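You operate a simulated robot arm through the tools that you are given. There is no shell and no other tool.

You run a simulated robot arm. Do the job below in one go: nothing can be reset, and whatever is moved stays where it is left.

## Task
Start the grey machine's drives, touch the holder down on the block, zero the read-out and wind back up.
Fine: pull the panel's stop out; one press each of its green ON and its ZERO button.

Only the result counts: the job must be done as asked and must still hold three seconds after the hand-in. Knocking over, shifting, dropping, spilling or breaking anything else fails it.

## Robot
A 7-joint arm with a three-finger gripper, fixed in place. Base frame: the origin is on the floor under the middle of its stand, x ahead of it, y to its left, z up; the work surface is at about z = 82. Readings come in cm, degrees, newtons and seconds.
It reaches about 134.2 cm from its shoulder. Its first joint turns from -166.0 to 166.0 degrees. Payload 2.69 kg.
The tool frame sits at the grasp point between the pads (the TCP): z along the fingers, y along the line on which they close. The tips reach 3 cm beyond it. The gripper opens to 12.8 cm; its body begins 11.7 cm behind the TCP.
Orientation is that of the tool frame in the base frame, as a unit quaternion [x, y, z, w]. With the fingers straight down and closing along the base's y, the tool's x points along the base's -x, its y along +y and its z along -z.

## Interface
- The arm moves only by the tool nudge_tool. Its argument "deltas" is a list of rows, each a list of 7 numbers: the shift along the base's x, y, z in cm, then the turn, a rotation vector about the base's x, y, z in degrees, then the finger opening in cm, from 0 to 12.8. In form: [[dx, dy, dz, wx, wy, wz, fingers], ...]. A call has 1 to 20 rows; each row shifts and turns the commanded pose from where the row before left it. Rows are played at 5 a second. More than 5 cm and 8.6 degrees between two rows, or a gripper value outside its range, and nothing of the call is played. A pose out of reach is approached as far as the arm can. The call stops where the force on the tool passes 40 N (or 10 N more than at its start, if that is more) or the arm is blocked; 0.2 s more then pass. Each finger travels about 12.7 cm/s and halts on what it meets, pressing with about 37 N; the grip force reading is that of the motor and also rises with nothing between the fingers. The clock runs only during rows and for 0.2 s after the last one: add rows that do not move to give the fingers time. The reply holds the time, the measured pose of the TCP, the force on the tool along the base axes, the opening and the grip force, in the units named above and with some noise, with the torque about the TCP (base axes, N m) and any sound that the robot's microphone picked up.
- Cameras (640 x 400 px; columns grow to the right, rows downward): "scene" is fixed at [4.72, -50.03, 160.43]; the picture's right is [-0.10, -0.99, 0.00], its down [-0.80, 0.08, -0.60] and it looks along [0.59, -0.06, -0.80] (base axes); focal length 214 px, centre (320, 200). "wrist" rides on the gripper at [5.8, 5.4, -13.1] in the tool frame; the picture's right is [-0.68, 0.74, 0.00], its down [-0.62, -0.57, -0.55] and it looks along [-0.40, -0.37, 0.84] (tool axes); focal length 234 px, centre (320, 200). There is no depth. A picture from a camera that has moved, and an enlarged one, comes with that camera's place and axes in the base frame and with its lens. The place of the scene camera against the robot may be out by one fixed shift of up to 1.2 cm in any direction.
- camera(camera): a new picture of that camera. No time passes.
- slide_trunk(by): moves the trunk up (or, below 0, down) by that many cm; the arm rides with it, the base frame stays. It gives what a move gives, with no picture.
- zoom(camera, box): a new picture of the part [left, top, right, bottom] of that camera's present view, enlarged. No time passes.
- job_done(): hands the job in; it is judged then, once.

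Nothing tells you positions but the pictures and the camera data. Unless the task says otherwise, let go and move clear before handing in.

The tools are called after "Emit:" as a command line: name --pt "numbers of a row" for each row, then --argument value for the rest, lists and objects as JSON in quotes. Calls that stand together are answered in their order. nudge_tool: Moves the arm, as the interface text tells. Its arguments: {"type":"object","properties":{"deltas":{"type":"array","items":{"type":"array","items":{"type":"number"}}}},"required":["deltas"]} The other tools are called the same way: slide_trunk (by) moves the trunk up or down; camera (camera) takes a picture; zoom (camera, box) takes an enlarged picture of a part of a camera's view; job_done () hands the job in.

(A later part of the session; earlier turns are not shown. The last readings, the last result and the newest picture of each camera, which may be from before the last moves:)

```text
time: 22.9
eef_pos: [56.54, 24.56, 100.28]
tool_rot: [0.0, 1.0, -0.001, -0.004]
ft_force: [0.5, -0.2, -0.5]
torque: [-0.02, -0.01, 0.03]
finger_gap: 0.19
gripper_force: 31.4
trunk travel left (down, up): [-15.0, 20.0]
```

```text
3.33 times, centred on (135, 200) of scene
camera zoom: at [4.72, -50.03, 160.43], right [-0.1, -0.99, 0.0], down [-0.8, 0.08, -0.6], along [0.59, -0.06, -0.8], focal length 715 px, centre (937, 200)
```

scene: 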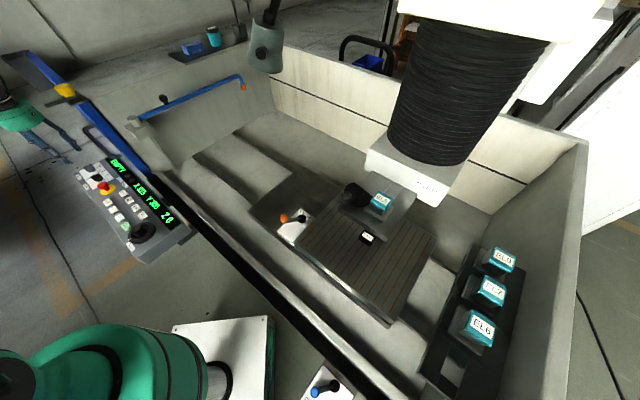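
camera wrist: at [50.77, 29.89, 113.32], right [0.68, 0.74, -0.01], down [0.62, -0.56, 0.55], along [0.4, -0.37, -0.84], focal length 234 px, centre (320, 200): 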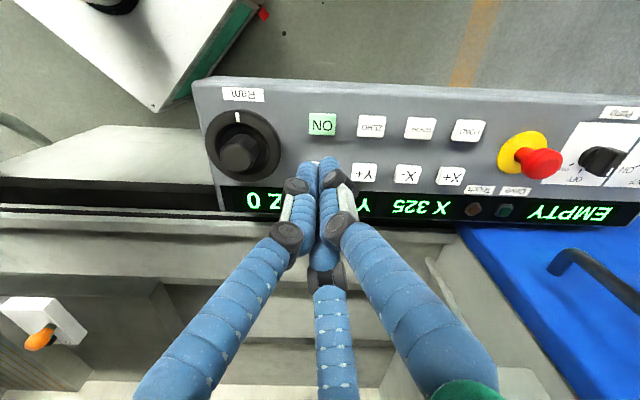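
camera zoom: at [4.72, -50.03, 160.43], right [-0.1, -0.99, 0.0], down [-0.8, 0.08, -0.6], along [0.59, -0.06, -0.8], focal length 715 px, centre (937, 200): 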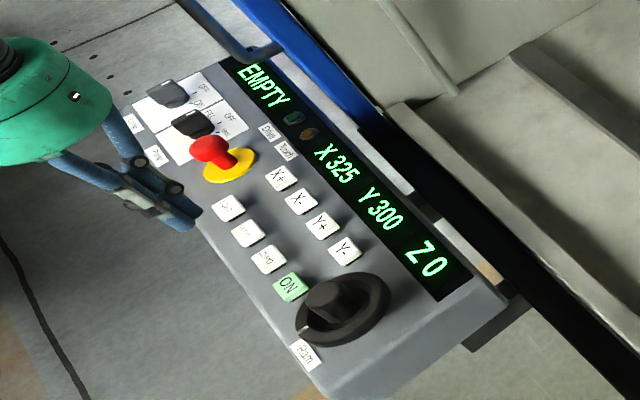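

The closed fingers form a neat tip. I lower to just above the ON button and verify alignment.

Emit:
nudge_tool --pt "0.15 0 -4 0 0 0 0" --pt "0 0 -4 0 0 0 0" --pt "0 0 -3 0 0 0 0" --pt "0 0 -1.8 0 0 0 0" --pt "0 0 0 0 0 0 0"

Emit:
camera --camera "wrist"

Emit:
zoom --camera "scene" --box '[70, 140, 200, 260]'

```text
time: 24.1
eef_pos: [56.88, 24.43, 87.16]
tool_rot: [0.0, 1.0, -0.002, -0.003]
ft_force: [-0.2, -0.2, -0.5]
torque: [0.01, 0.04, 0.0]
finger_gap: 0.23
gripper_force: 31.2
trunk travel left (down, up): [-15.0, 20.0]
```

```text
taken
camera wrist: at [51.11, 29.84, 100.31], right [0.68, 0.74, -0.01], down [0.62, -0.56, 0.55], along [0.4, -0.37, -0.84], focal length 234 px, centre (320, 200)
```

wrist: 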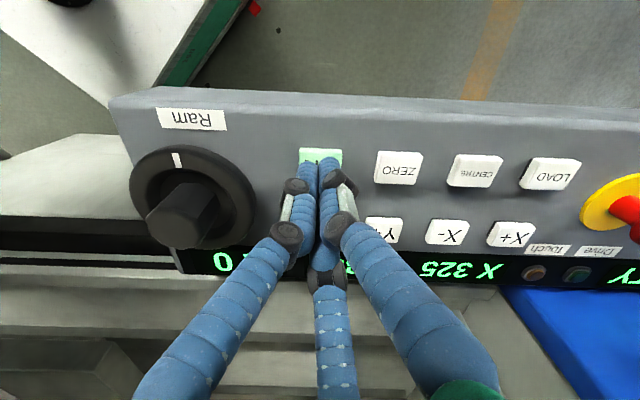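

```text
3.33 times, centred on (135, 200) of scene
camera zoom: at [4.72, -50.03, 160.43], right [-0.1, -0.99, 0.0], down [-0.8, 0.08, -0.6], along [0.59, -0.06, -0.8], focal length 715 px, centre (937, 200)
```

zoom: 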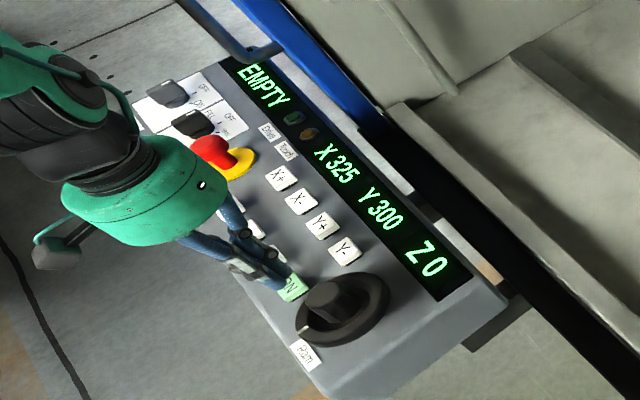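

Aligned on ON. I go down in small steps to find contact.

Emit:
nudge_tool --pt "0 0 -0.5 0 0 0 0" --pt "0 0 -0.4 0 0 0 0" --pt "0 0 -0.2 0 0 0 0"

```text
time: 24.9
eef_pos: [56.86, 24.56, 86.03]
tool_rot: [0.0, 1.0, -0.002, -0.003]
ft_force: [-0.5, 0.2, -0.1]
torque: [0.0, 0.02, 0.03]
finger_gap: 0.22
gripper_force: 31.7
trunk travel left (down, up): [-15.0, 20.0]
```

Emit:
nudge_tool --pt "0 0 -0.2 0 0 0 0" --pt "0 0 -0.2 0 0 0 0"

Emit:
zoom --camera "wrist" --box '[260, 120, 400, 220]'

```text
time: 25.5
eef_pos: [56.91, 24.6, 85.62]
tool_rot: [0.0, 1.0, -0.001, -0.003]
ft_force: [0.6, -0.5, 2.2]
torque: [0.0, 0.02, -0.01]
finger_gap: 0.58
gripper_force: 31.4
trunk travel left (down, up): [-15.0, 20.0]
heard: click
```

```text
4.00 times, centred on (330, 170) of wrist
camera zoom: at [51.14, 29.93, 98.68], right [0.68, 0.74, -0.01], down [0.62, -0.56, 0.55], along [0.4, -0.37, -0.84], focal length 937 px, centre (280, 320)
```

zoom: 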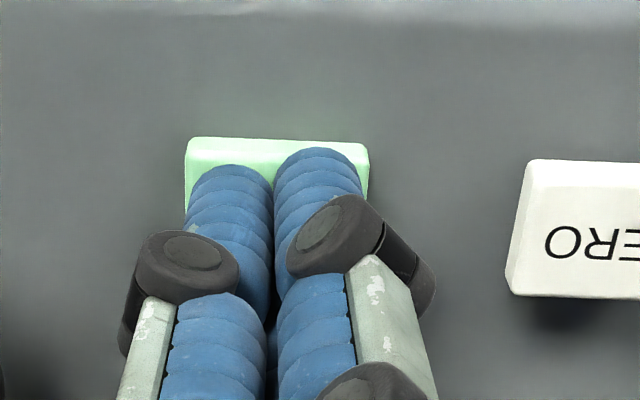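

A click was heard: ON has been pressed once. I rise straight up and check the Drive lamp.

Emit:
nudge_tool --pt "0 0 1 0 0 0 0" --pt "0 0 3 0 0 0 0" --pt "0 0 4 0 0 0 0" --pt "0 0 4 0 0 0 0" --pt "0 0 2.5 0 0 0 0" --pt "0 0 0 0 0 0 0"

Emit:
camera --camera "wrist"

Emit:
zoom --camera "wrist" --box '[440, 120, 600, 230]'

Emit:
zoom --camera "scene" --box '[70, 140, 200, 260]'

```text
time: 26.9
eef_pos: [56.83, 24.84, 100.1]
tool_rot: [0.0, 1.0, -0.002, -0.003]
ft_force: [-0.4, -0.2, 0.0]
torque: [0.0, 0.02, 0.0]
finger_gap: 0.22
gripper_force: 31.5
trunk travel left (down, up): [-15.0, 20.0]
```

```text
taken
camera wrist: at [51.01, 30.2, 113.11], right [0.68, 0.74, -0.01], down [0.62, -0.56, 0.55], along [0.4, -0.37, -0.84], focal length 234 px, centre (320, 200)
```

wrist: 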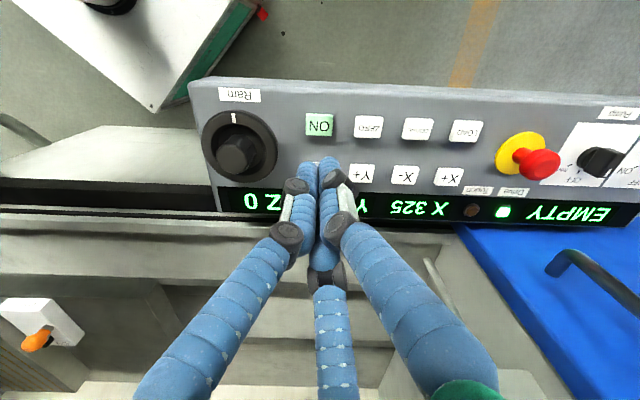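

```text
3.64 times, centred on (520, 175) of wrist
camera zoom: at [51.01, 30.2, 113.11], right [0.68, 0.74, -0.01], down [0.62, -0.56, 0.55], along [0.4, -0.37, -0.84], focal length 852 px, centre (-407, 291)
```

zoom: 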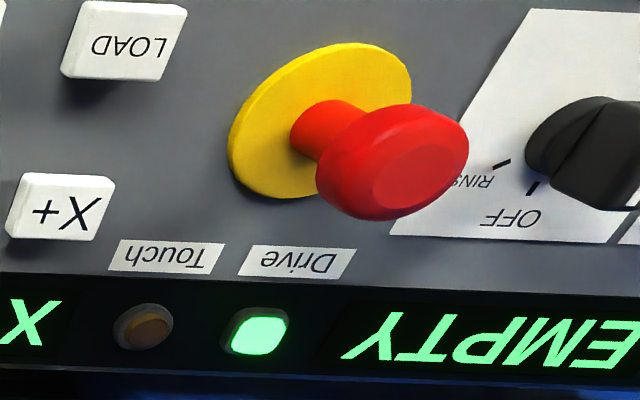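

```text
3.33 times, centred on (135, 200) of scene
camera zoom: at [4.72, -50.03, 160.43], right [-0.1, -0.99, 0.0], down [-0.8, 0.08, -0.6], along [0.59, -0.06, -0.8], focal length 715 px, centre (937, 200)
```

zoom: 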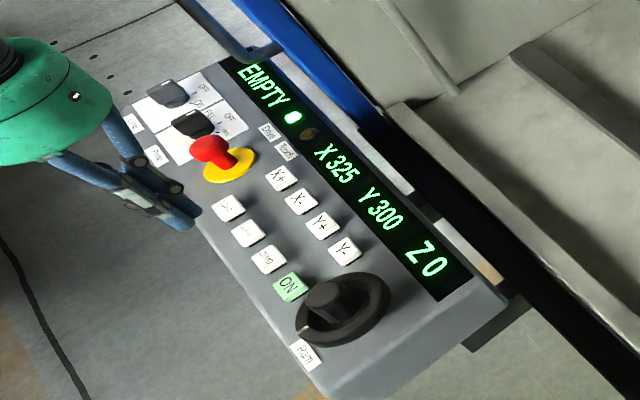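

The Drive lamp is lit. Now I go above the Ram handwheel with fingers opened to 7 cm and refine its position.

Emit:
nudge_tool --pt "-1.3 -2.3 1 0 0 0 2" --pt "-1.3 -2.4 1 0 0 0 4" --pt "-1.3 -2.4 1 0 0 0 7" --pt "-1.2 -2.3 0 0.1 0.4 0 7" --pt "0 0 0 0 0 0 7"

Emit:
camera --camera "wrist"

Emit:
zoom --camera "wrist" --box '[240, 60, 400, 180]'

```text
time: 28.1
eef_pos: [51.85, 15.25, 102.86]
tool_rot: [0.0, 1.0, -0.001, -0.007]
ft_force: [-0.7, -0.5, -0.3]
torque: [0.04, -0.01, 0.02]
finger_gap: 7.0
gripper_force: 0.0
trunk travel left (down, up): [-15.0, 20.0]
```

```text
taken
camera wrist: at [46.16, 20.53, 116.03], right [0.68, 0.74, -0.01], down [0.62, -0.57, 0.54], along [0.39, -0.37, -0.84], focal length 234 px, centre (320, 200)
```

wrist: 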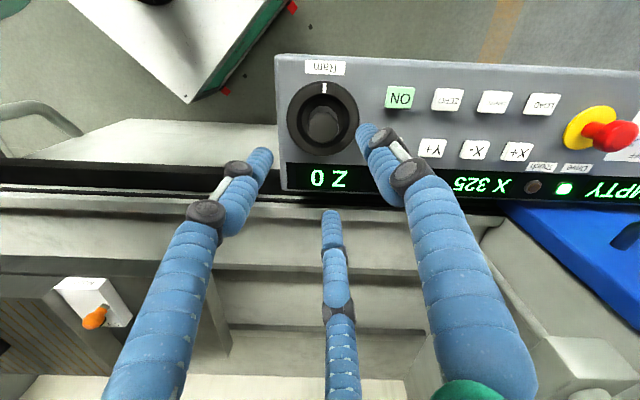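

```text
3.33 times, centred on (320, 120) of wrist
camera zoom: at [46.16, 20.53, 116.03], right [0.68, 0.74, -0.01], down [0.62, -0.57, 0.54], along [0.39, -0.37, -0.84], focal length 781 px, centre (320, 467)
```

zoom: 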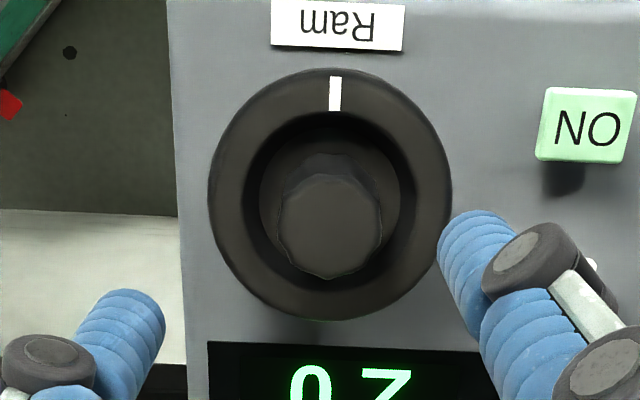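

The hub axis is at ≈(51.7, 15.45). I correct the slight tilt and descend around the hub in steps.

Emit:
nudge_tool --pt "-0.15 0.2 -4 0.1 -0.8 0 7" --pt "0 0 -4 0 0 0 7" --pt "0 0 -3 0 0 0 7" --pt "0 0 0 0 0 0 7"

Emit:
zoom --camera "wrist" --box '[220, 80, 420, 230]'

```text
time: 29.1
eef_pos: [51.91, 15.28, 92.04]
tool_rot: [0.0, 1.0, 0.001, 0.0]
ft_force: [0.0, -0.3, 0.2]
torque: [-0.01, 0.06, 0.01]
finger_gap: 7.0
gripper_force: 0.1
trunk travel left (down, up): [-15.0, 20.0]
```

```text
2.67 times, centred on (320, 155) of wrist
camera zoom: at [45.97, 20.59, 105.1], right [0.68, 0.74, 0.0], down [0.61, -0.57, 0.55], along [0.4, -0.37, -0.84], focal length 624 px, centre (320, 320)
```

zoom: 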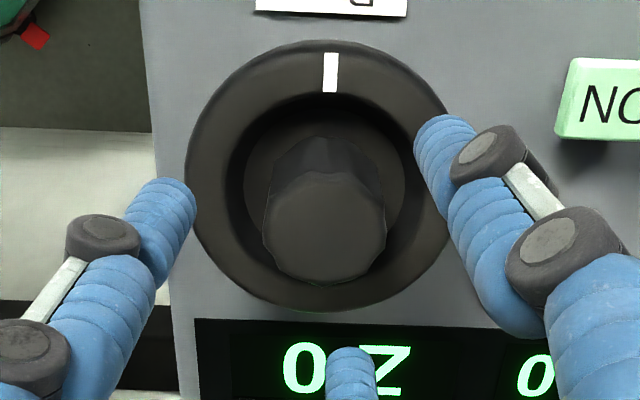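

Emit:
nudge_tool --pt "-0.2 0.1 -2 0 0 0 7" --pt "0 0 -1.6 0 0 0 7" --pt "0 0 0 0 0 0 7"

Emit:
zoom --camera "wrist" --box '[220, 80, 420, 230]'

Emit:
zoom --camera "scene" --box '[90, 170, 210, 270]'

```text
time: 29.9
eef_pos: [51.63, 15.29, 88.47]
tool_rot: [-0.001, 1.0, -0.001, 0.0]
ft_force: [0.7, 0.3, 0.1]
torque: [-0.05, 0.04, 0.02]
finger_gap: 7.0
gripper_force: 0.0
trunk travel left (down, up): [-15.0, 20.0]
```

```text
2.67 times, centred on (320, 155) of wrist
camera zoom: at [45.67, 20.69, 101.57], right [0.68, 0.74, 0.0], down [0.61, -0.57, 0.55], along [0.4, -0.37, -0.84], focal length 624 px, centre (320, 320)
```

zoom: 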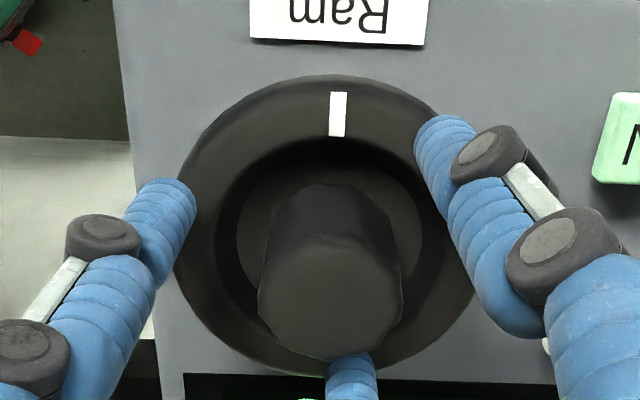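

```text
4.00 times, centred on (150, 220) of scene
camera zoom: at [4.72, -50.03, 160.43], right [-0.1, -0.99, 0.0], down [-0.8, 0.08, -0.6], along [0.59, -0.06, -0.8], focal length 858 px, centre (1000, 120)
```

zoom: 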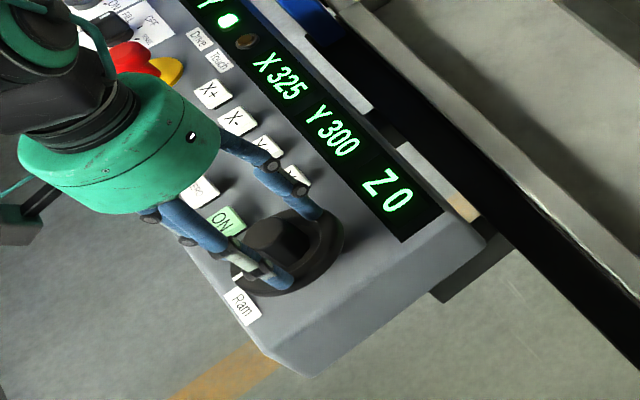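

The scene camera can read Z and the Touch lamp while I work here. I close on the hub.

Emit:
nudge_tool --pt "0 0 0 0 0 0 5.5" --pt "0 0 0 0 0 0 4.5" --pt "0 0 0 0 0 0 3.5" --pt "0 0 0 0 0 0 3" --pt "0 0 0 0 0 0 3"

Emit:
zoom --camera "wrist" --box '[220, 80, 420, 230]'

Emit:
zoom --camera "scene" --box '[90, 170, 210, 270]'

```text
time: 31.1
eef_pos: [51.68, 15.35, 88.44]
tool_rot: [0.0, 1.0, 0.0, 0.001]
ft_force: [15.5, -16.5, -3.1]
torque: [-0.45, -0.44, -0.17]
finger_gap: 4.47
gripper_force: 11.4
trunk travel left (down, up): [-15.0, 20.0]
```

```text
2.67 times, centred on (320, 155) of wrist
camera zoom: at [45.75, 20.63, 101.6], right [0.68, 0.74, 0.0], down [0.61, -0.57, 0.55], along [0.41, -0.37, -0.84], focal length 624 px, centre (320, 320)
```

zoom: 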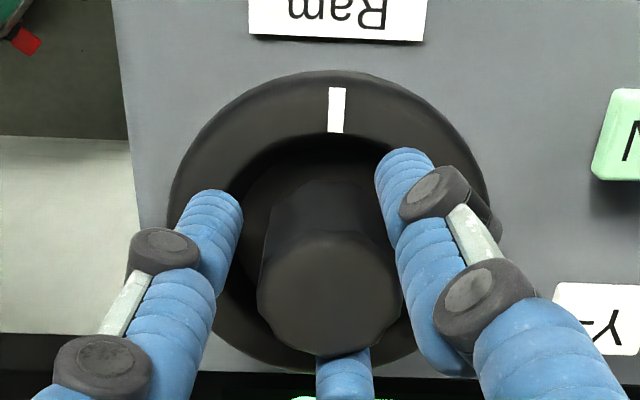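

```text
4.00 times, centred on (150, 220) of scene
camera zoom: at [4.72, -50.03, 160.43], right [-0.1, -0.99, 0.0], down [-0.8, 0.08, -0.6], along [0.59, -0.06, -0.8], focal length 858 px, centre (1000, 120)
```

zoom: 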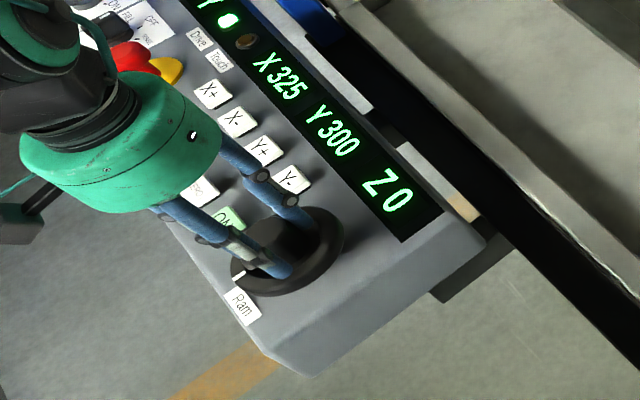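

The hub is a little off-centre toward (+x, −y). I relieve that side load before turning.

Emit:
nudge_tool --pt "0.15 -0.15 0 0 0 0 3" --pt "0.1 -0.1 0 0 0 0 3" --pt "0 0 0 0 0 0 3" --pt "0 0 0 0 0 0 3"

Emit:
zoom --camera "wrist" --box '[220, 80, 420, 230]'

```text
time: 32.1
eef_pos: [51.76, 15.15, 88.55]
tool_rot: [0.0, 1.0, 0.0, 0.0]
ft_force: [14.1, -2.8, 7.6]
torque: [-0.19, -0.46, -0.08]
finger_gap: 3.87
gripper_force: 33.3
trunk travel left (down, up): [-15.0, 20.0]
```

```text
2.67 times, centred on (320, 155) of wrist
camera zoom: at [45.98, 20.46, 101.57], right [0.68, 0.74, 0.0], down [0.61, -0.57, 0.55], along [0.41, -0.37, -0.84], focal length 624 px, centre (320, 320)
```

zoom: 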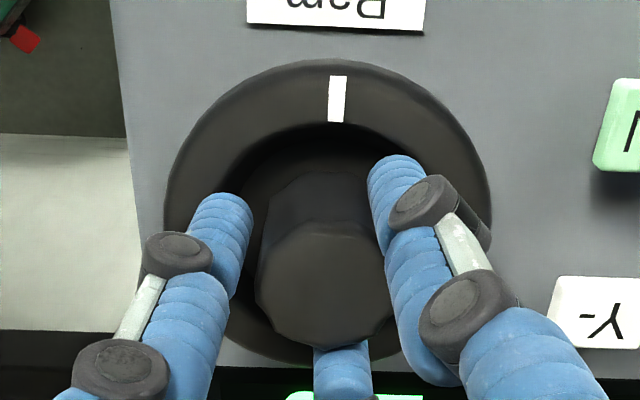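

Good grip (gap 3.9). I now test a small clockwise turn (seen from above) and read Z.

Emit:
nudge_tool --pt "0.15 0 0 0 0 0 3" --pt "0 0 0 0 0 -5 3" --pt "0 0 0 0 0 -5 3" --pt "0 0 0 0 0 -5 3" --pt "0 0 0 0 0 0 3"

Emit:
zoom --camera "wrist" --box '[220, 80, 420, 230]'

Emit:
zoom --camera "scene" --box '[90, 170, 210, 270]'

```text
time: 33.3
eef_pos: [51.96, 15.3, 88.53]
tool_rot: [0.132, 0.991, 0.0, 0.001]
ft_force: [13.2, 6.0, 14.4]
torque: [0.27, -0.48, -0.02]
finger_gap: 3.69
gripper_force: 45.0
trunk travel left (down, up): [-15.0, 20.0]
```

```text
2.67 times, centred on (320, 155) of wrist
camera zoom: at [47.69, 21.88, 101.56], right [0.84, 0.53, 0.0], down [0.45, -0.71, 0.55], along [0.3, -0.46, -0.84], focal length 624 px, centre (320, 320)
```

zoom: 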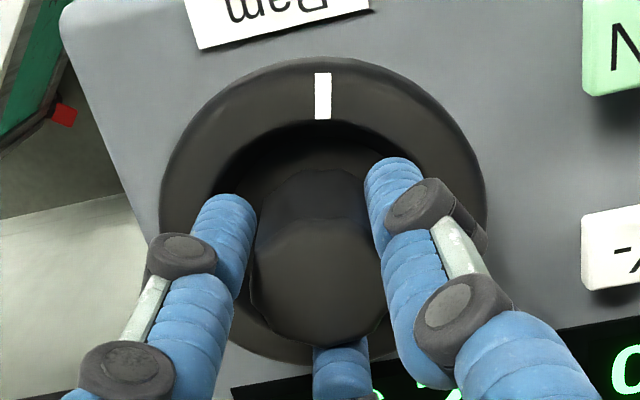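

```text
4.00 times, centred on (150, 220) of scene
camera zoom: at [4.72, -50.03, 160.43], right [-0.1, -0.99, 0.0], down [-0.8, 0.08, -0.6], along [0.59, -0.06, -0.8], focal length 858 px, centre (1000, 120)
```

zoom: 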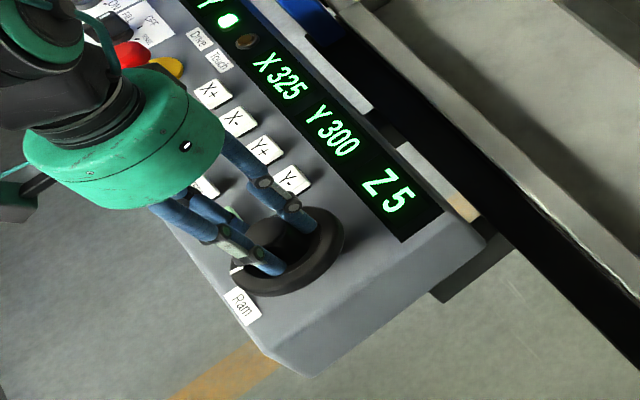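

The wheel follows and Z now reads 5 after 15°. I check whether the ram went down.

Emit:
zoom --camera "scene" --box '[340, 170, 420, 250]'

```text
5.00 times, centred on (380, 210) of scene
camera zoom: at [4.72, -50.03, 160.43], right [-0.1, -0.99, 0.0], down [-0.8, 0.08, -0.6], along [0.59, -0.06, -0.8], focal length 1072 px, centre (20, 150)
```

zoom: 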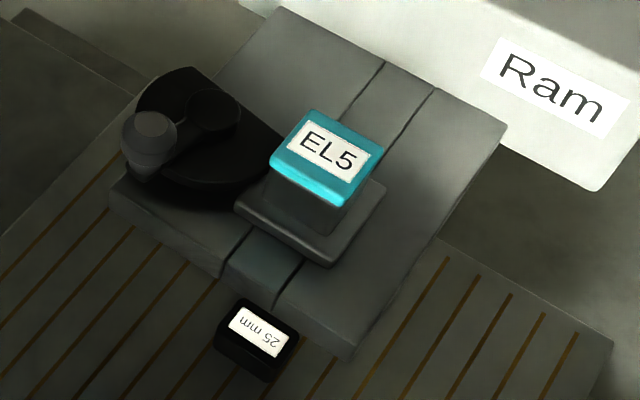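

The ram went down by the right amount, so clockwise is down at about 1 mm per 3°. I estimate ~75 mm total to touch. I continue clockwise in portions, watching the reading.

Emit:
nudge_tool --pt "0.1 0.05 0.1 0 0 0 3" --pt "0 0 0 0 0 -5 3" --pt "0 0 0 0 0 -5 3" --pt "0 0 0 0 0 -5 3" --pt "0 0 0 0 0 -5 3" --pt "0 0 0 0 0 -5 3" --pt "0 0 0 0 0 -5 3" --pt "0 0 0 0 0 0 3"

Emit:
zoom --camera "wrist" --box '[220, 80, 420, 230]'

Emit:
zoom --camera "scene" --box '[90, 170, 210, 270]'

```text
time: 35.1
eef_pos: [52.01, 15.32, 88.54]
tool_rot: [0.383, 0.924, 0.0, 0.002]
ft_force: [4.4, 7.8, 8.5]
torque: [0.25, -0.14, -0.01]
finger_gap: 3.66
gripper_force: 45.1
trunk travel left (down, up): [-15.0, 20.0]
```

```text
2.67 times, centred on (320, 155) of wrist
camera zoom: at [51.68, 23.16, 101.55], right [1.0, 0.04, 0.0], down [0.03, -0.83, 0.55], along [0.02, -0.55, -0.84], focal length 624 px, centre (320, 320)
```

zoom: 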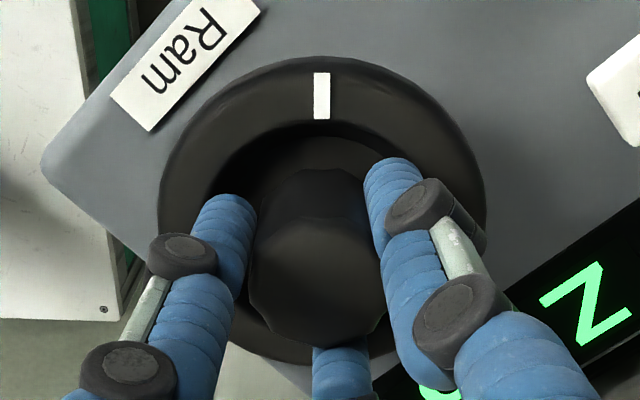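

```text
4.00 times, centred on (150, 220) of scene
camera zoom: at [4.72, -50.03, 160.43], right [-0.1, -0.99, 0.0], down [-0.8, 0.08, -0.6], along [0.59, -0.06, -0.8], focal length 858 px, centre (1000, 120)
```

zoom: 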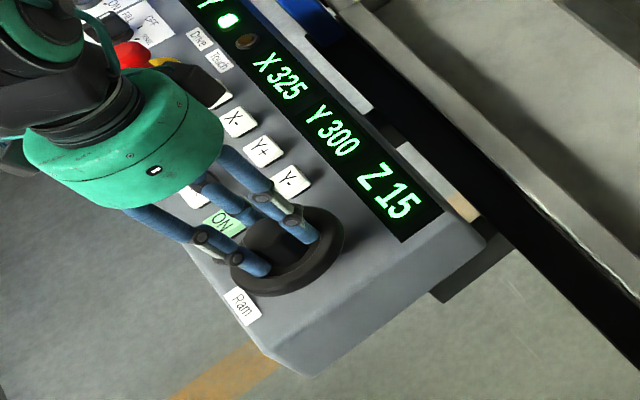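

45° gave Z 15 (3° per mm). The grip holds; I continue another 45°.

Emit:
nudge_tool --pt "0 0 0 0 0 -5 3" --pt "0 0 0 0 0 -5 3" --pt "0 0 0 0 0 -5 3" --pt "0 0 0 0 0 -5 3" --pt "0 0 0 0 0 -5 3" --pt "0 0 0 0 0 -5 3" --pt "0 0 0 0 0 -5 3" --pt "0 0 0 0 0 -5 3" --pt "0 0 0 0 0 -5 3" --pt "0 0 0 0 0 0 3"

Emit:
zoom --camera "wrist" --box '[220, 80, 420, 230]'

Emit:
zoom --camera "scene" --box '[90, 170, 210, 270]'

Emit:
zoom --camera "scene" --box '[340, 170, 420, 250]'

```text
time: 37.3
eef_pos: [51.94, 15.27, 88.51]
tool_rot: [0.708, 0.707, 0.0, 0.001]
ft_force: [15.2, 0.7, -14.6]
torque: [0.06, -0.58, 0.01]
finger_gap: 3.64
gripper_force: 45.1
trunk travel left (down, up): [-15.0, 20.0]
```

```text
2.67 times, centred on (320, 155) of wrist
camera zoom: at [57.43, 21.08, 101.55], right [0.74, -0.68, 0.0], down [-0.57, -0.61, 0.55], along [-0.37, -0.4, -0.84], focal length 624 px, centre (320, 320)
```

zoom: 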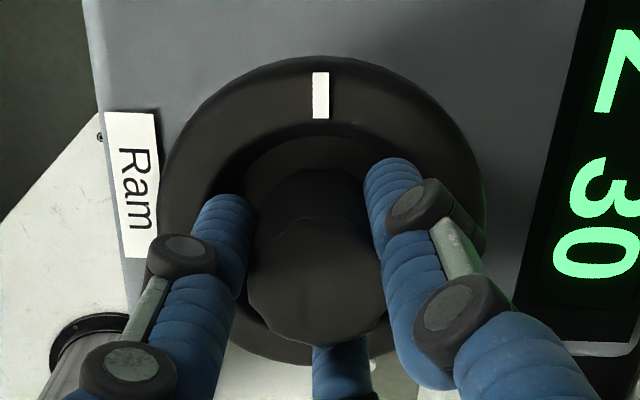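

```text
4.00 times, centred on (150, 220) of scene
camera zoom: at [4.72, -50.03, 160.43], right [-0.1, -0.99, 0.0], down [-0.8, 0.08, -0.6], along [0.59, -0.06, -0.8], focal length 858 px, centre (1000, 120)
```

zoom: 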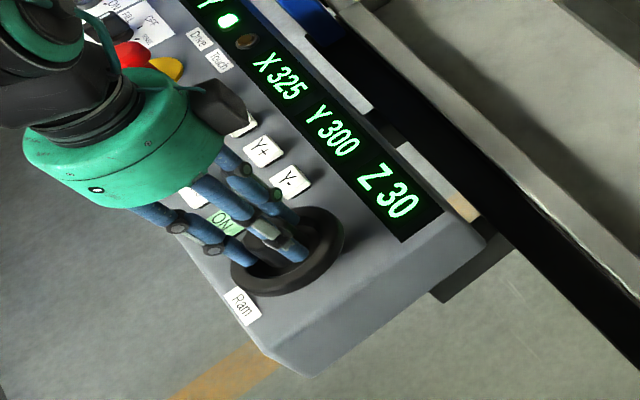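

```text
5.00 times, centred on (380, 210) of scene
camera zoom: at [4.72, -50.03, 160.43], right [-0.1, -0.99, 0.0], down [-0.8, 0.08, -0.6], along [0.59, -0.06, -0.8], focal length 1072 px, centre (20, 150)
```

zoom: 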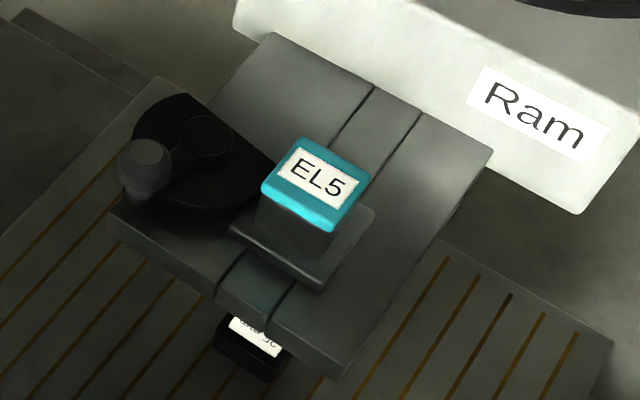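

Z 30, still gripping well. Another 45° clockwise.

Emit:
nudge_tool --pt "0.05 0 -0.1 0 0 0 3" --pt "0 0 0 0 0 -5 3" --pt "0 0 0 0 0 -5 3" --pt "0 0 0 0 0 -5 3" --pt "0 0 0 0 0 -5 3" --pt "0 0 0 0 0 -5 3" --pt "0 0 0 0 0 -5 3" --pt "0 0 0 0 0 -5 3" --pt "0 0 0 0 0 -5 3" --pt "0 0 0 0 0 -5 3" --pt "0 0 0 0 0 0 3"

Emit:
zoom --camera "wrist" --box '[220, 80, 420, 230]'

Emit:
zoom --camera "scene" --box '[90, 170, 210, 270]'

```text
time: 39.7
eef_pos: [52.0, 15.32, 88.41]
tool_rot: [0.924, 0.381, 0.0, 0.0]
ft_force: [8.3, 2.1, 16.2]
torque: [0.13, -0.19, -0.03]
finger_gap: 3.66
gripper_force: 45.3
trunk travel left (down, up): [-15.0, 20.0]
```

```text
2.67 times, centred on (320, 155) of wrist
camera zoom: at [60.0, 15.56, 101.55], right [0.04, -1.0, 0.0], down [-0.84, -0.03, 0.55], along [-0.55, -0.02, -0.84], focal length 624 px, centre (320, 320)
```

zoom: 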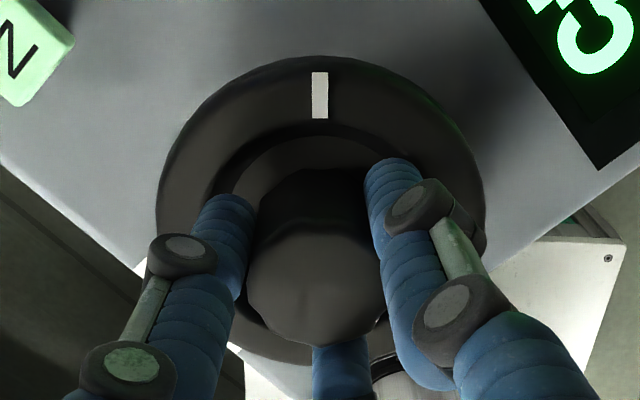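

```text
4.00 times, centred on (150, 220) of scene
camera zoom: at [4.72, -50.03, 160.43], right [-0.1, -0.99, 0.0], down [-0.8, 0.08, -0.6], along [0.59, -0.06, -0.8], focal length 858 px, centre (1000, 120)
```

zoom: 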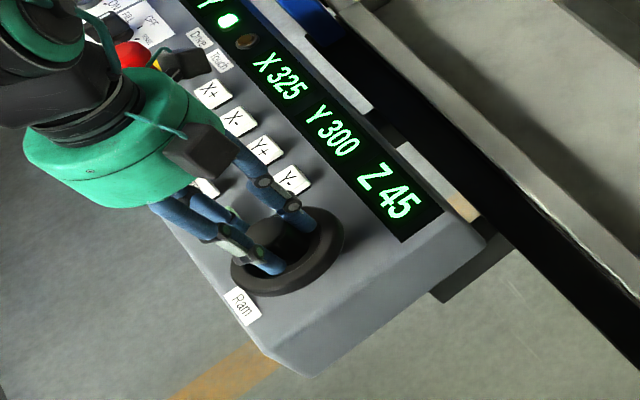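

Z 45. I continue in smaller portions now, checking the Touch lamp and the gap at the block.

Emit:
nudge_tool --pt "0 0 0.05 0 0 -3 3" --pt "0 0 0 0 0 -3 3" --pt "0 0 0 0 0 -3 3" --pt "0 0 0 0 0 -3 3" --pt "0 0 0 0 0 -3 3" --pt "0 0 0 0 0 -3 3" --pt "0 0 0 0 0 -3 3" --pt "0 0 0 0 0 -3 3" --pt "0 0 0 0 0 0 3"

Emit:
zoom --camera "scene" --box '[90, 170, 210, 270]'

Emit:
zoom --camera "scene" --box '[340, 170, 420, 250]'

```text
time: 41.5
eef_pos: [52.11, 15.25, 89.12]
tool_rot: [0.978, 0.21, -0.008, -0.004]
ft_force: [5.3, 2.8, -17.5]
torque: [0.36, -0.36, -0.04]
finger_gap: 3.64
gripper_force: 45.3
out of reach, approached as far as the arm can: row 7, 8
trunk travel left (down, up): [-15.0, 20.0]
stopped in row 9: the force on the tool passed its limit at 55 N (the readings are from after the stop); the commanded pose is now the measured one
```

```text
4.00 times, centred on (150, 220) of scene
camera zoom: at [4.72, -50.03, 160.43], right [-0.1, -0.99, 0.0], down [-0.8, 0.08, -0.6], along [0.59, -0.06, -0.8], focal length 858 px, centre (1000, 120)
```

zoom: 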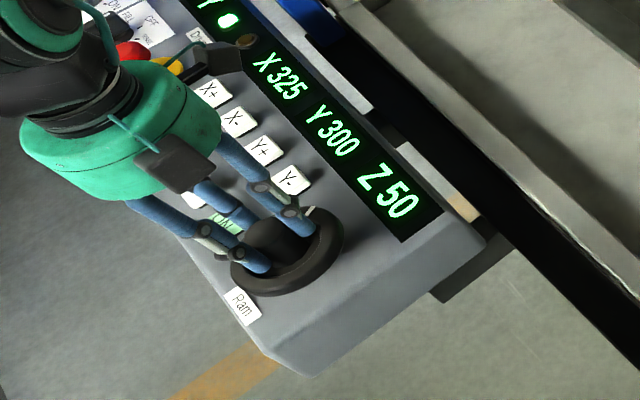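

```text
5.00 times, centred on (380, 210) of scene
camera zoom: at [4.72, -50.03, 160.43], right [-0.1, -0.99, 0.0], down [-0.8, 0.08, -0.6], along [0.59, -0.06, -0.8], focal length 1072 px, centre (20, 150)
```

zoom: 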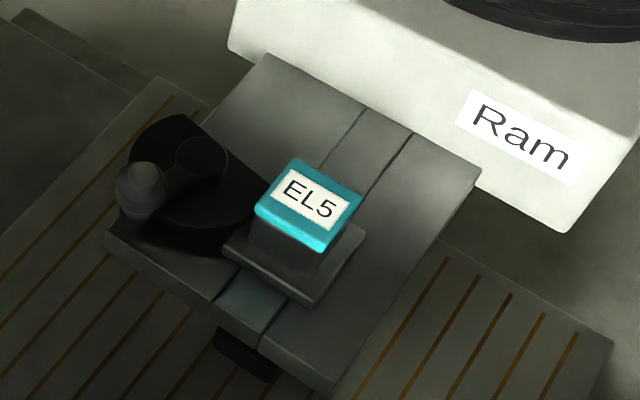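

The wrist reached its turning limit at Z 50 (Touch lamp still dark). I let go, lift clear of the hub, turn back about 126° and re-grip.

Emit:
nudge_tool --pt "0 0 -0.2 0 0 0 4.5" --pt "0 0 0 0 0 0 6" --pt "0 0 0 0 0 0 7" --pt "0 0 0 0 0 0 7" --pt "0 0 1.5 0 0 0 7" --pt "0 0 2 0 0 0 7" --pt "0 0 0.5 0 0 0 7"

Emit:
zoom --camera "scene" --box '[90, 170, 210, 270]'

Emit:
zoom --camera "wrist" --box '[220, 80, 420, 230]'

```text
time: 43.1
eef_pos: [51.97, 15.17, 92.96]
tool_rot: [0.977, 0.211, -0.009, -0.002]
ft_force: [-0.2, 0.2, 0.2]
torque: [0.02, -0.04, 0.02]
finger_gap: 6.98
gripper_force: 0.1
trunk travel left (down, up): [-15.0, 20.0]
```

```text
4.00 times, centred on (150, 220) of scene
camera zoom: at [4.72, -50.03, 160.43], right [-0.1, -0.99, 0.0], down [-0.8, 0.08, -0.6], along [0.59, -0.06, -0.8], focal length 858 px, centre (1000, 120)
```

zoom: 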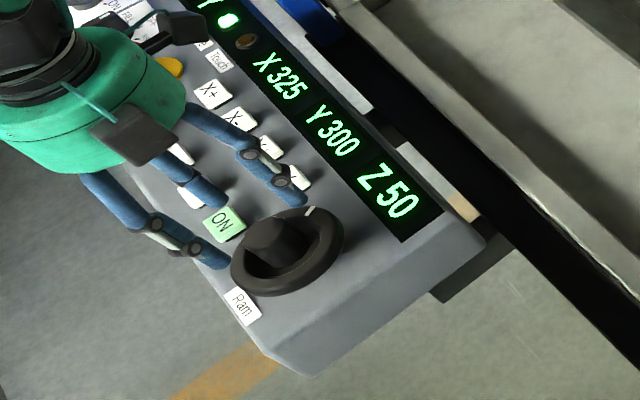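

```text
2.67 times, centred on (320, 155) of wrist
camera zoom: at [59.84, 12.7, 105.95], right [-0.31, -0.95, 0.0], down [-0.78, 0.26, 0.56], along [-0.54, 0.17, -0.83], focal length 624 px, centre (320, 320)
```

zoom: 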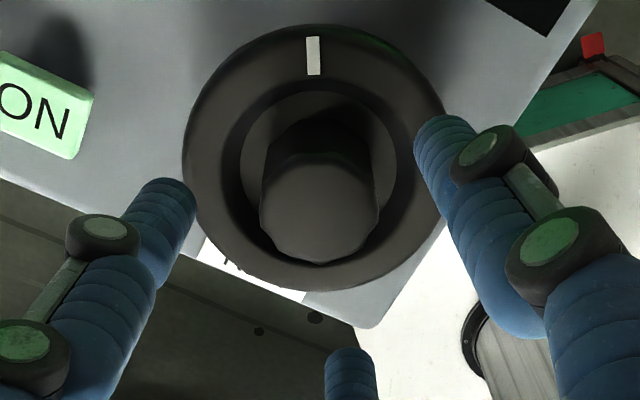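

Z stayed at 50 after release. I turn the open hand back above the hub.

Emit:
nudge_tool --pt "0 0.1 0 -0.25 -1.0 8.3 7" --pt "0 0 0 0 0 8.4 7" --pt "0 0 0 0 0 8.4 7" --pt "0 0 0 0 0 8.4 7" --pt "0 0 0 0 0 8.4 7" --pt "0 0 0 0 0 8.4 7" --pt "0 0 0 0 0 8.4 7" --pt "0 0 0 0 0 8.4 7" --pt "0 0 0 0 0 8.4 7" --pt "0 0 0 0 0 8.4 7" --pt "0 0 0 0 0 8.4 7" --pt "0 0 0 0 0 8.4 7" --pt "0 0 0 0 0 8.4 7" --pt "0 0 0 0 0 8.4 7" --pt "0 0 0 0 0 2.2 7" --pt "0 0 0 0 0 0 7"

Emit:
zoom --camera "wrist" --box '[220, 80, 420, 230]'

```text
time: 46.5
eef_pos: [52.06, 15.23, 92.92]
tool_rot: [0.307, 0.952, 0.002, 0.001]
ft_force: [0.0, 0.8, -1.4]
torque: [-0.02, 0.0, -0.02]
finger_gap: 7.01
gripper_force: 0.0
trunk travel left (down, up): [-15.0, 20.0]
```

```text
2.67 times, centred on (320, 155) of wrist
camera zoom: at [50.47, 23.0, 105.99], right [0.98, 0.2, 0.0], down [0.17, -0.82, 0.55], along [0.11, -0.54, -0.84], focal length 624 px, centre (320, 320)
```

zoom: 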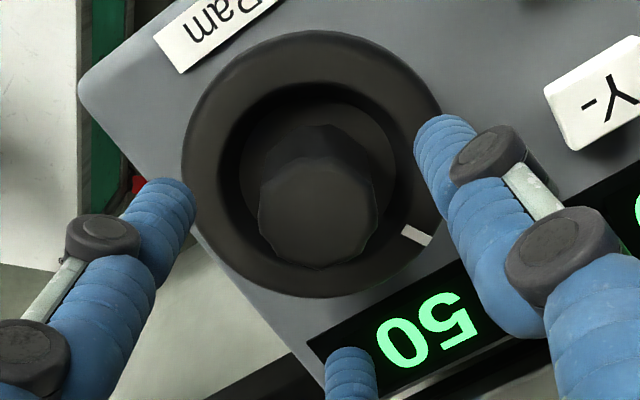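

Aligned. I lower and grip again.

Emit:
nudge_tool --pt "0 0 -2 0 0 0 7" --pt "0 0 -2 0 0 0 7" --pt "0 0 -0.4 0 0 0 6" --pt "0 0 0 0 0 0 5" --pt "0 0 0 0 0 0 4" --pt "0 0 0 0 0 0 3" --pt "0 0 0 0 0 0 3" --pt "0 0 0 0 0 0 3"

Emit:
zoom --camera "wrist" --box '[220, 80, 420, 230]'

Emit:
zoom --camera "scene" --box '[90, 170, 210, 270]'

```text
time: 48.3
eef_pos: [52.06, 15.33, 88.61]
tool_rot: [0.309, 0.951, 0.002, 0.002]
ft_force: [-2.6, -0.7, -1.7]
torque: [-0.03, 0.03, -0.01]
finger_gap: 3.78
gripper_force: 5.4
trunk travel left (down, up): [-15.0, 20.0]
```

```text
2.67 times, centred on (320, 155) of wrist
camera zoom: at [50.46, 22.99, 101.57], right [0.98, 0.2, 0.0], down [0.17, -0.82, 0.55], along [0.11, -0.54, -0.84], focal length 624 px, centre (320, 320)
```

zoom: 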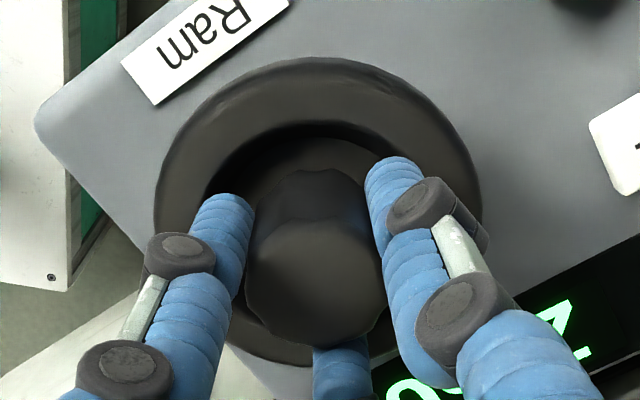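

```text
4.00 times, centred on (150, 220) of scene
camera zoom: at [4.72, -50.03, 160.43], right [-0.1, -0.99, 0.0], down [-0.8, 0.08, -0.6], along [0.59, -0.06, -0.8], focal length 858 px, centre (1000, 120)
```

zoom: 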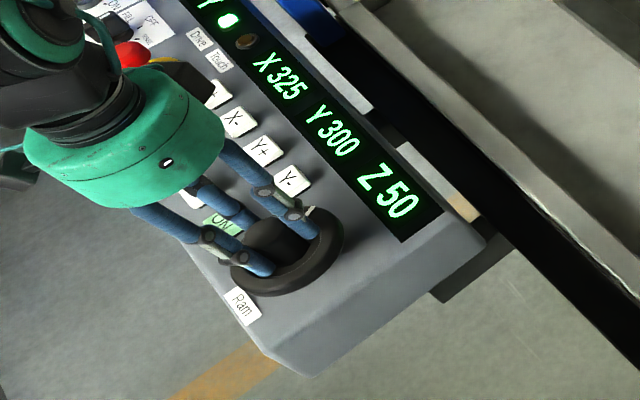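

Gripped well centred. I continue down 5 mm at a time, watching the Touch lamp.

Emit:
nudge_tool --pt "0 0 0 0 0 0 2.5" --pt "0 0 0 0 0 -3 2.5" --pt "0 0 0 0 0 -3 2.5" --pt "0 0 0 0 0 -3 2.5" --pt "0 0 0 0 0 -3 2.5" --pt "0 0 0 0 0 -3 2.5" --pt "0 0 0 0 0 0 2.5"

Emit:
zoom --camera "scene" --box '[90, 170, 210, 270]'

Emit:
zoom --camera "scene" --box '[340, 170, 420, 250]'

```text
time: 49.9
eef_pos: [52.11, 15.28, 88.48]
tool_rot: [0.43, 0.903, 0.001, 0.001]
ft_force: [-7.6, -14.4, -1.2]
torque: [-0.41, 0.27, -0.02]
finger_gap: 3.78
gripper_force: 8.8
trunk travel left (down, up): [-15.0, 20.0]
```

```text
4.00 times, centred on (150, 220) of scene
camera zoom: at [4.72, -50.03, 160.43], right [-0.1, -0.99, 0.0], down [-0.8, 0.08, -0.6], along [0.59, -0.06, -0.8], focal length 858 px, centre (1000, 120)
```

zoom: 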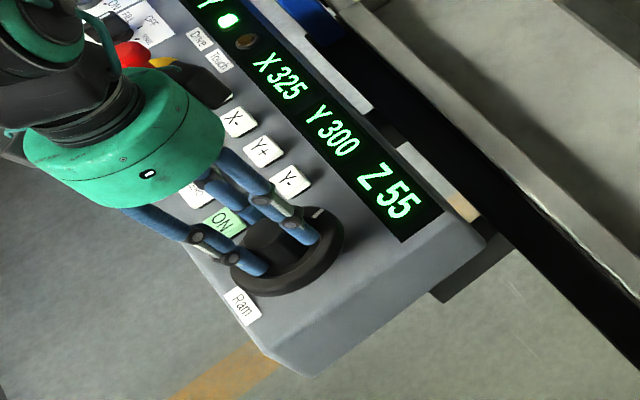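

```text
5.00 times, centred on (380, 210) of scene
camera zoom: at [4.72, -50.03, 160.43], right [-0.1, -0.99, 0.0], down [-0.8, 0.08, -0.6], along [0.59, -0.06, -0.8], focal length 1072 px, centre (20, 150)
```

zoom: 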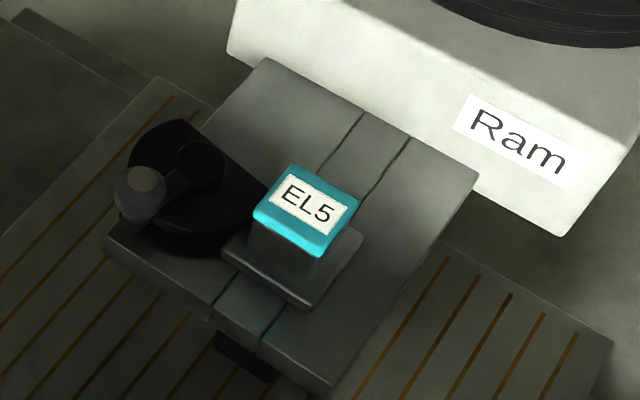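

Emit:
nudge_tool --pt "0 0 0 0 0 -3 2.5" --pt "0 0 0 0 0 -3 2.5" --pt "0 0 0 0 0 -3 2.5" --pt "0 0 0 0 0 -3 2.5" --pt "0 0 0 0 0 -3 2.5" --pt "0 0 0 0 0 0 2.5"

Emit:
zoom --camera "scene" --box '[90, 170, 210, 270]'

```text
time: 51.3
eef_pos: [52.11, 15.22, 88.62]
tool_rot: [0.544, 0.839, 0.001, 0.001]
ft_force: [-4.3, -5.4, -7.4]
torque: [-0.1, 0.05, -0.02]
finger_gap: 3.76
gripper_force: 9.4
trunk travel left (down, up): [-15.0, 20.0]
```

```text
4.00 times, centred on (150, 220) of scene
camera zoom: at [4.72, -50.03, 160.43], right [-0.1, -0.99, 0.0], down [-0.8, 0.08, -0.6], along [0.59, -0.06, -0.8], focal length 858 px, centre (1000, 120)
```

zoom: 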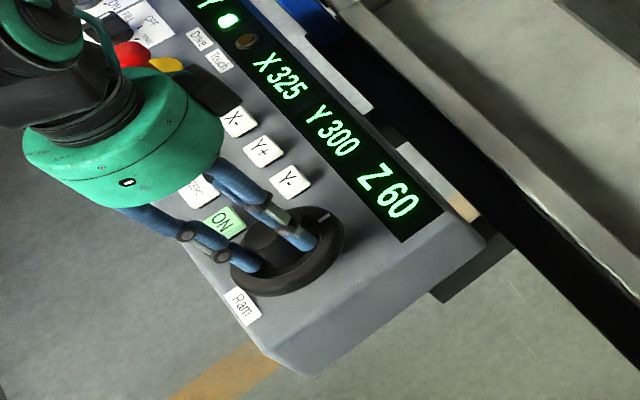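

Z 60 and no touch yet. I go on in 2–3 mm portions.

Emit:
nudge_tool --pt "0 0 0 0 0 -3 2.5" --pt "0 0 0 0 0 -3 2.5" --pt "0 0 0 0 0 -3 2.5" --pt "0 0 0 0 0 0 2.5"

Emit:
zoom --camera "scene" --box '[120, 165, 200, 235]'

```text
time: 52.3
eef_pos: [52.04, 15.29, 88.61]
tool_rot: [0.608, 0.794, 0.0, 0.001]
ft_force: [-1.5, -13.2, 0.2]
torque: [-0.37, 0.09, 0.07]
finger_gap: 3.76
gripper_force: 9.1
trunk travel left (down, up): [-15.0, 20.0]
```

```text
5.71 times, centred on (160, 200) of scene
camera zoom: at [4.72, -50.03, 160.43], right [-0.1, -0.99, 0.0], down [-0.8, 0.08, -0.6], along [0.59, -0.06, -0.8], focal length 1226 px, centre (1234, 200)
```

zoom: 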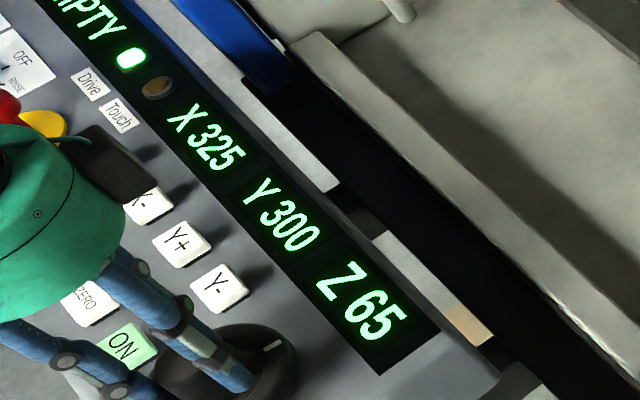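

Z reads 65, apparently in 5 mm steps (15° each). I go on to complete this step and then the next, slowly.

Emit:
nudge_tool --pt "0 0 0 0 0 -3 2.5" --pt "0 0 0 0 0 -3 2.5" --pt "0 0 0 0 0 0 2.5"

Emit:
zoom --camera "scene" --box '[120, 165, 200, 235]'

Emit:
zoom --camera "scene" --box '[340, 170, 420, 250]'

```text
time: 53.1
eef_pos: [52.02, 15.16, 88.63]
tool_rot: [0.649, 0.761, 0.001, 0.001]
ft_force: [-2.0, -7.4, 3.6]
torque: [-0.29, 0.08, 0.01]
finger_gap: 3.73
gripper_force: 9.3
trunk travel left (down, up): [-15.0, 20.0]
```

```text
5.71 times, centred on (160, 200) of scene
camera zoom: at [4.72, -50.03, 160.43], right [-0.1, -0.99, 0.0], down [-0.8, 0.08, -0.6], along [0.59, -0.06, -0.8], focal length 1226 px, centre (1234, 200)
```

zoom: 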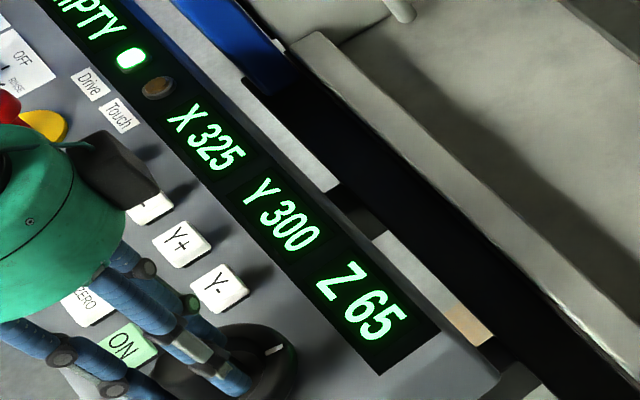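

```text
5.00 times, centred on (380, 210) of scene
camera zoom: at [4.72, -50.03, 160.43], right [-0.1, -0.99, 0.0], down [-0.8, 0.08, -0.6], along [0.59, -0.06, -0.8], focal length 1072 px, centre (20, 150)
```

zoom: 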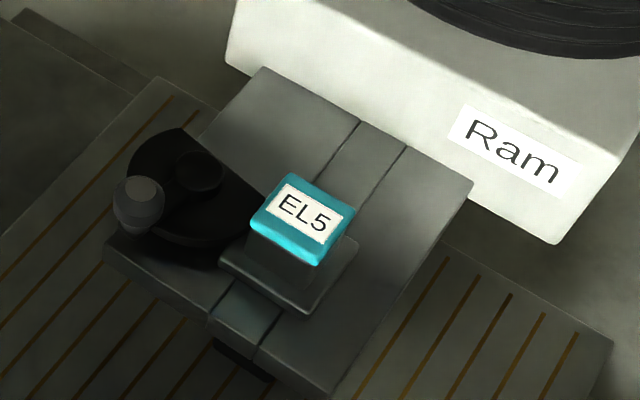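

Touch lamp still dark. I continue 2 mm at a time.

Emit:
nudge_tool --pt "0 0 0 0 0 -3 2.5" --pt "0 0 0 0 0 -3 2.5" --pt "0 0 0 0 0 0 2.5"

Emit:
zoom --camera "scene" --box '[120, 165, 200, 235]'

```text
time: 53.9
eef_pos: [51.93, 15.3, 88.51]
tool_rot: [0.688, 0.726, 0.001, 0.002]
ft_force: [-2.0, -8.5, 7.0]
torque: [-0.29, 0.13, 0.0]
finger_gap: 3.67
gripper_force: 44.9
trunk travel left (down, up): [-15.0, 20.0]
```

```text
5.71 times, centred on (160, 200) of scene
camera zoom: at [4.72, -50.03, 160.43], right [-0.1, -0.99, 0.0], down [-0.8, 0.08, -0.6], along [0.59, -0.06, -0.8], focal length 1226 px, centre (1234, 200)
```

zoom: 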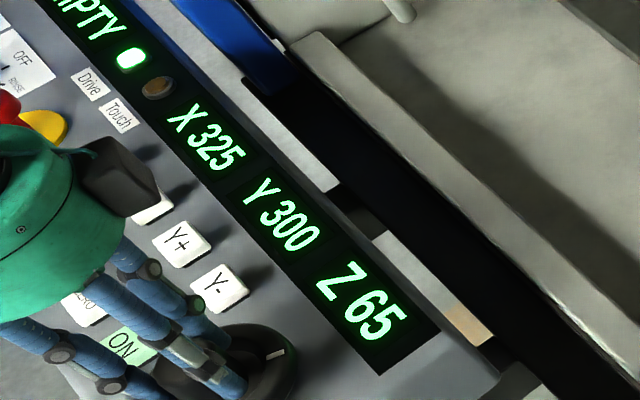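

Emit:
nudge_tool --pt "0 0 0 0 0 -3 2.5" --pt "0 0 0 0 0 -3 2.5" --pt "0 0 0 0 0 0 2.5"

Emit:
zoom --camera "scene" --box '[120, 165, 200, 235]'

```text
time: 54.7
eef_pos: [52.07, 15.26, 88.57]
tool_rot: [0.725, 0.689, 0.0, 0.002]
ft_force: [-4.8, -10.7, 8.0]
torque: [-0.35, 0.07, -0.06]
finger_gap: 3.64
gripper_force: 44.5
trunk travel left (down, up): [-15.0, 20.0]
```

```text
5.71 times, centred on (160, 200) of scene
camera zoom: at [4.72, -50.03, 160.43], right [-0.1, -0.99, 0.0], down [-0.8, 0.08, -0.6], along [0.59, -0.06, -0.8], focal length 1226 px, centre (1234, 200)
```

zoom: 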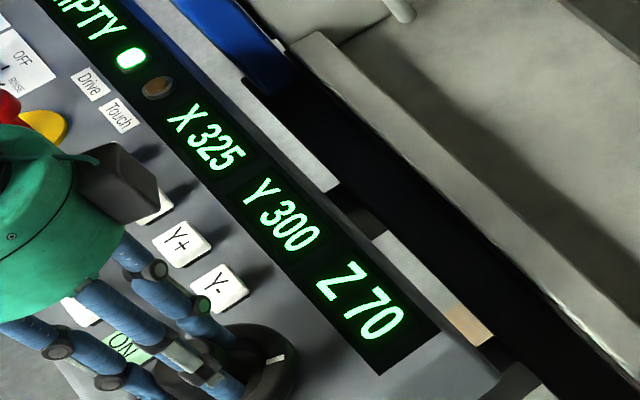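

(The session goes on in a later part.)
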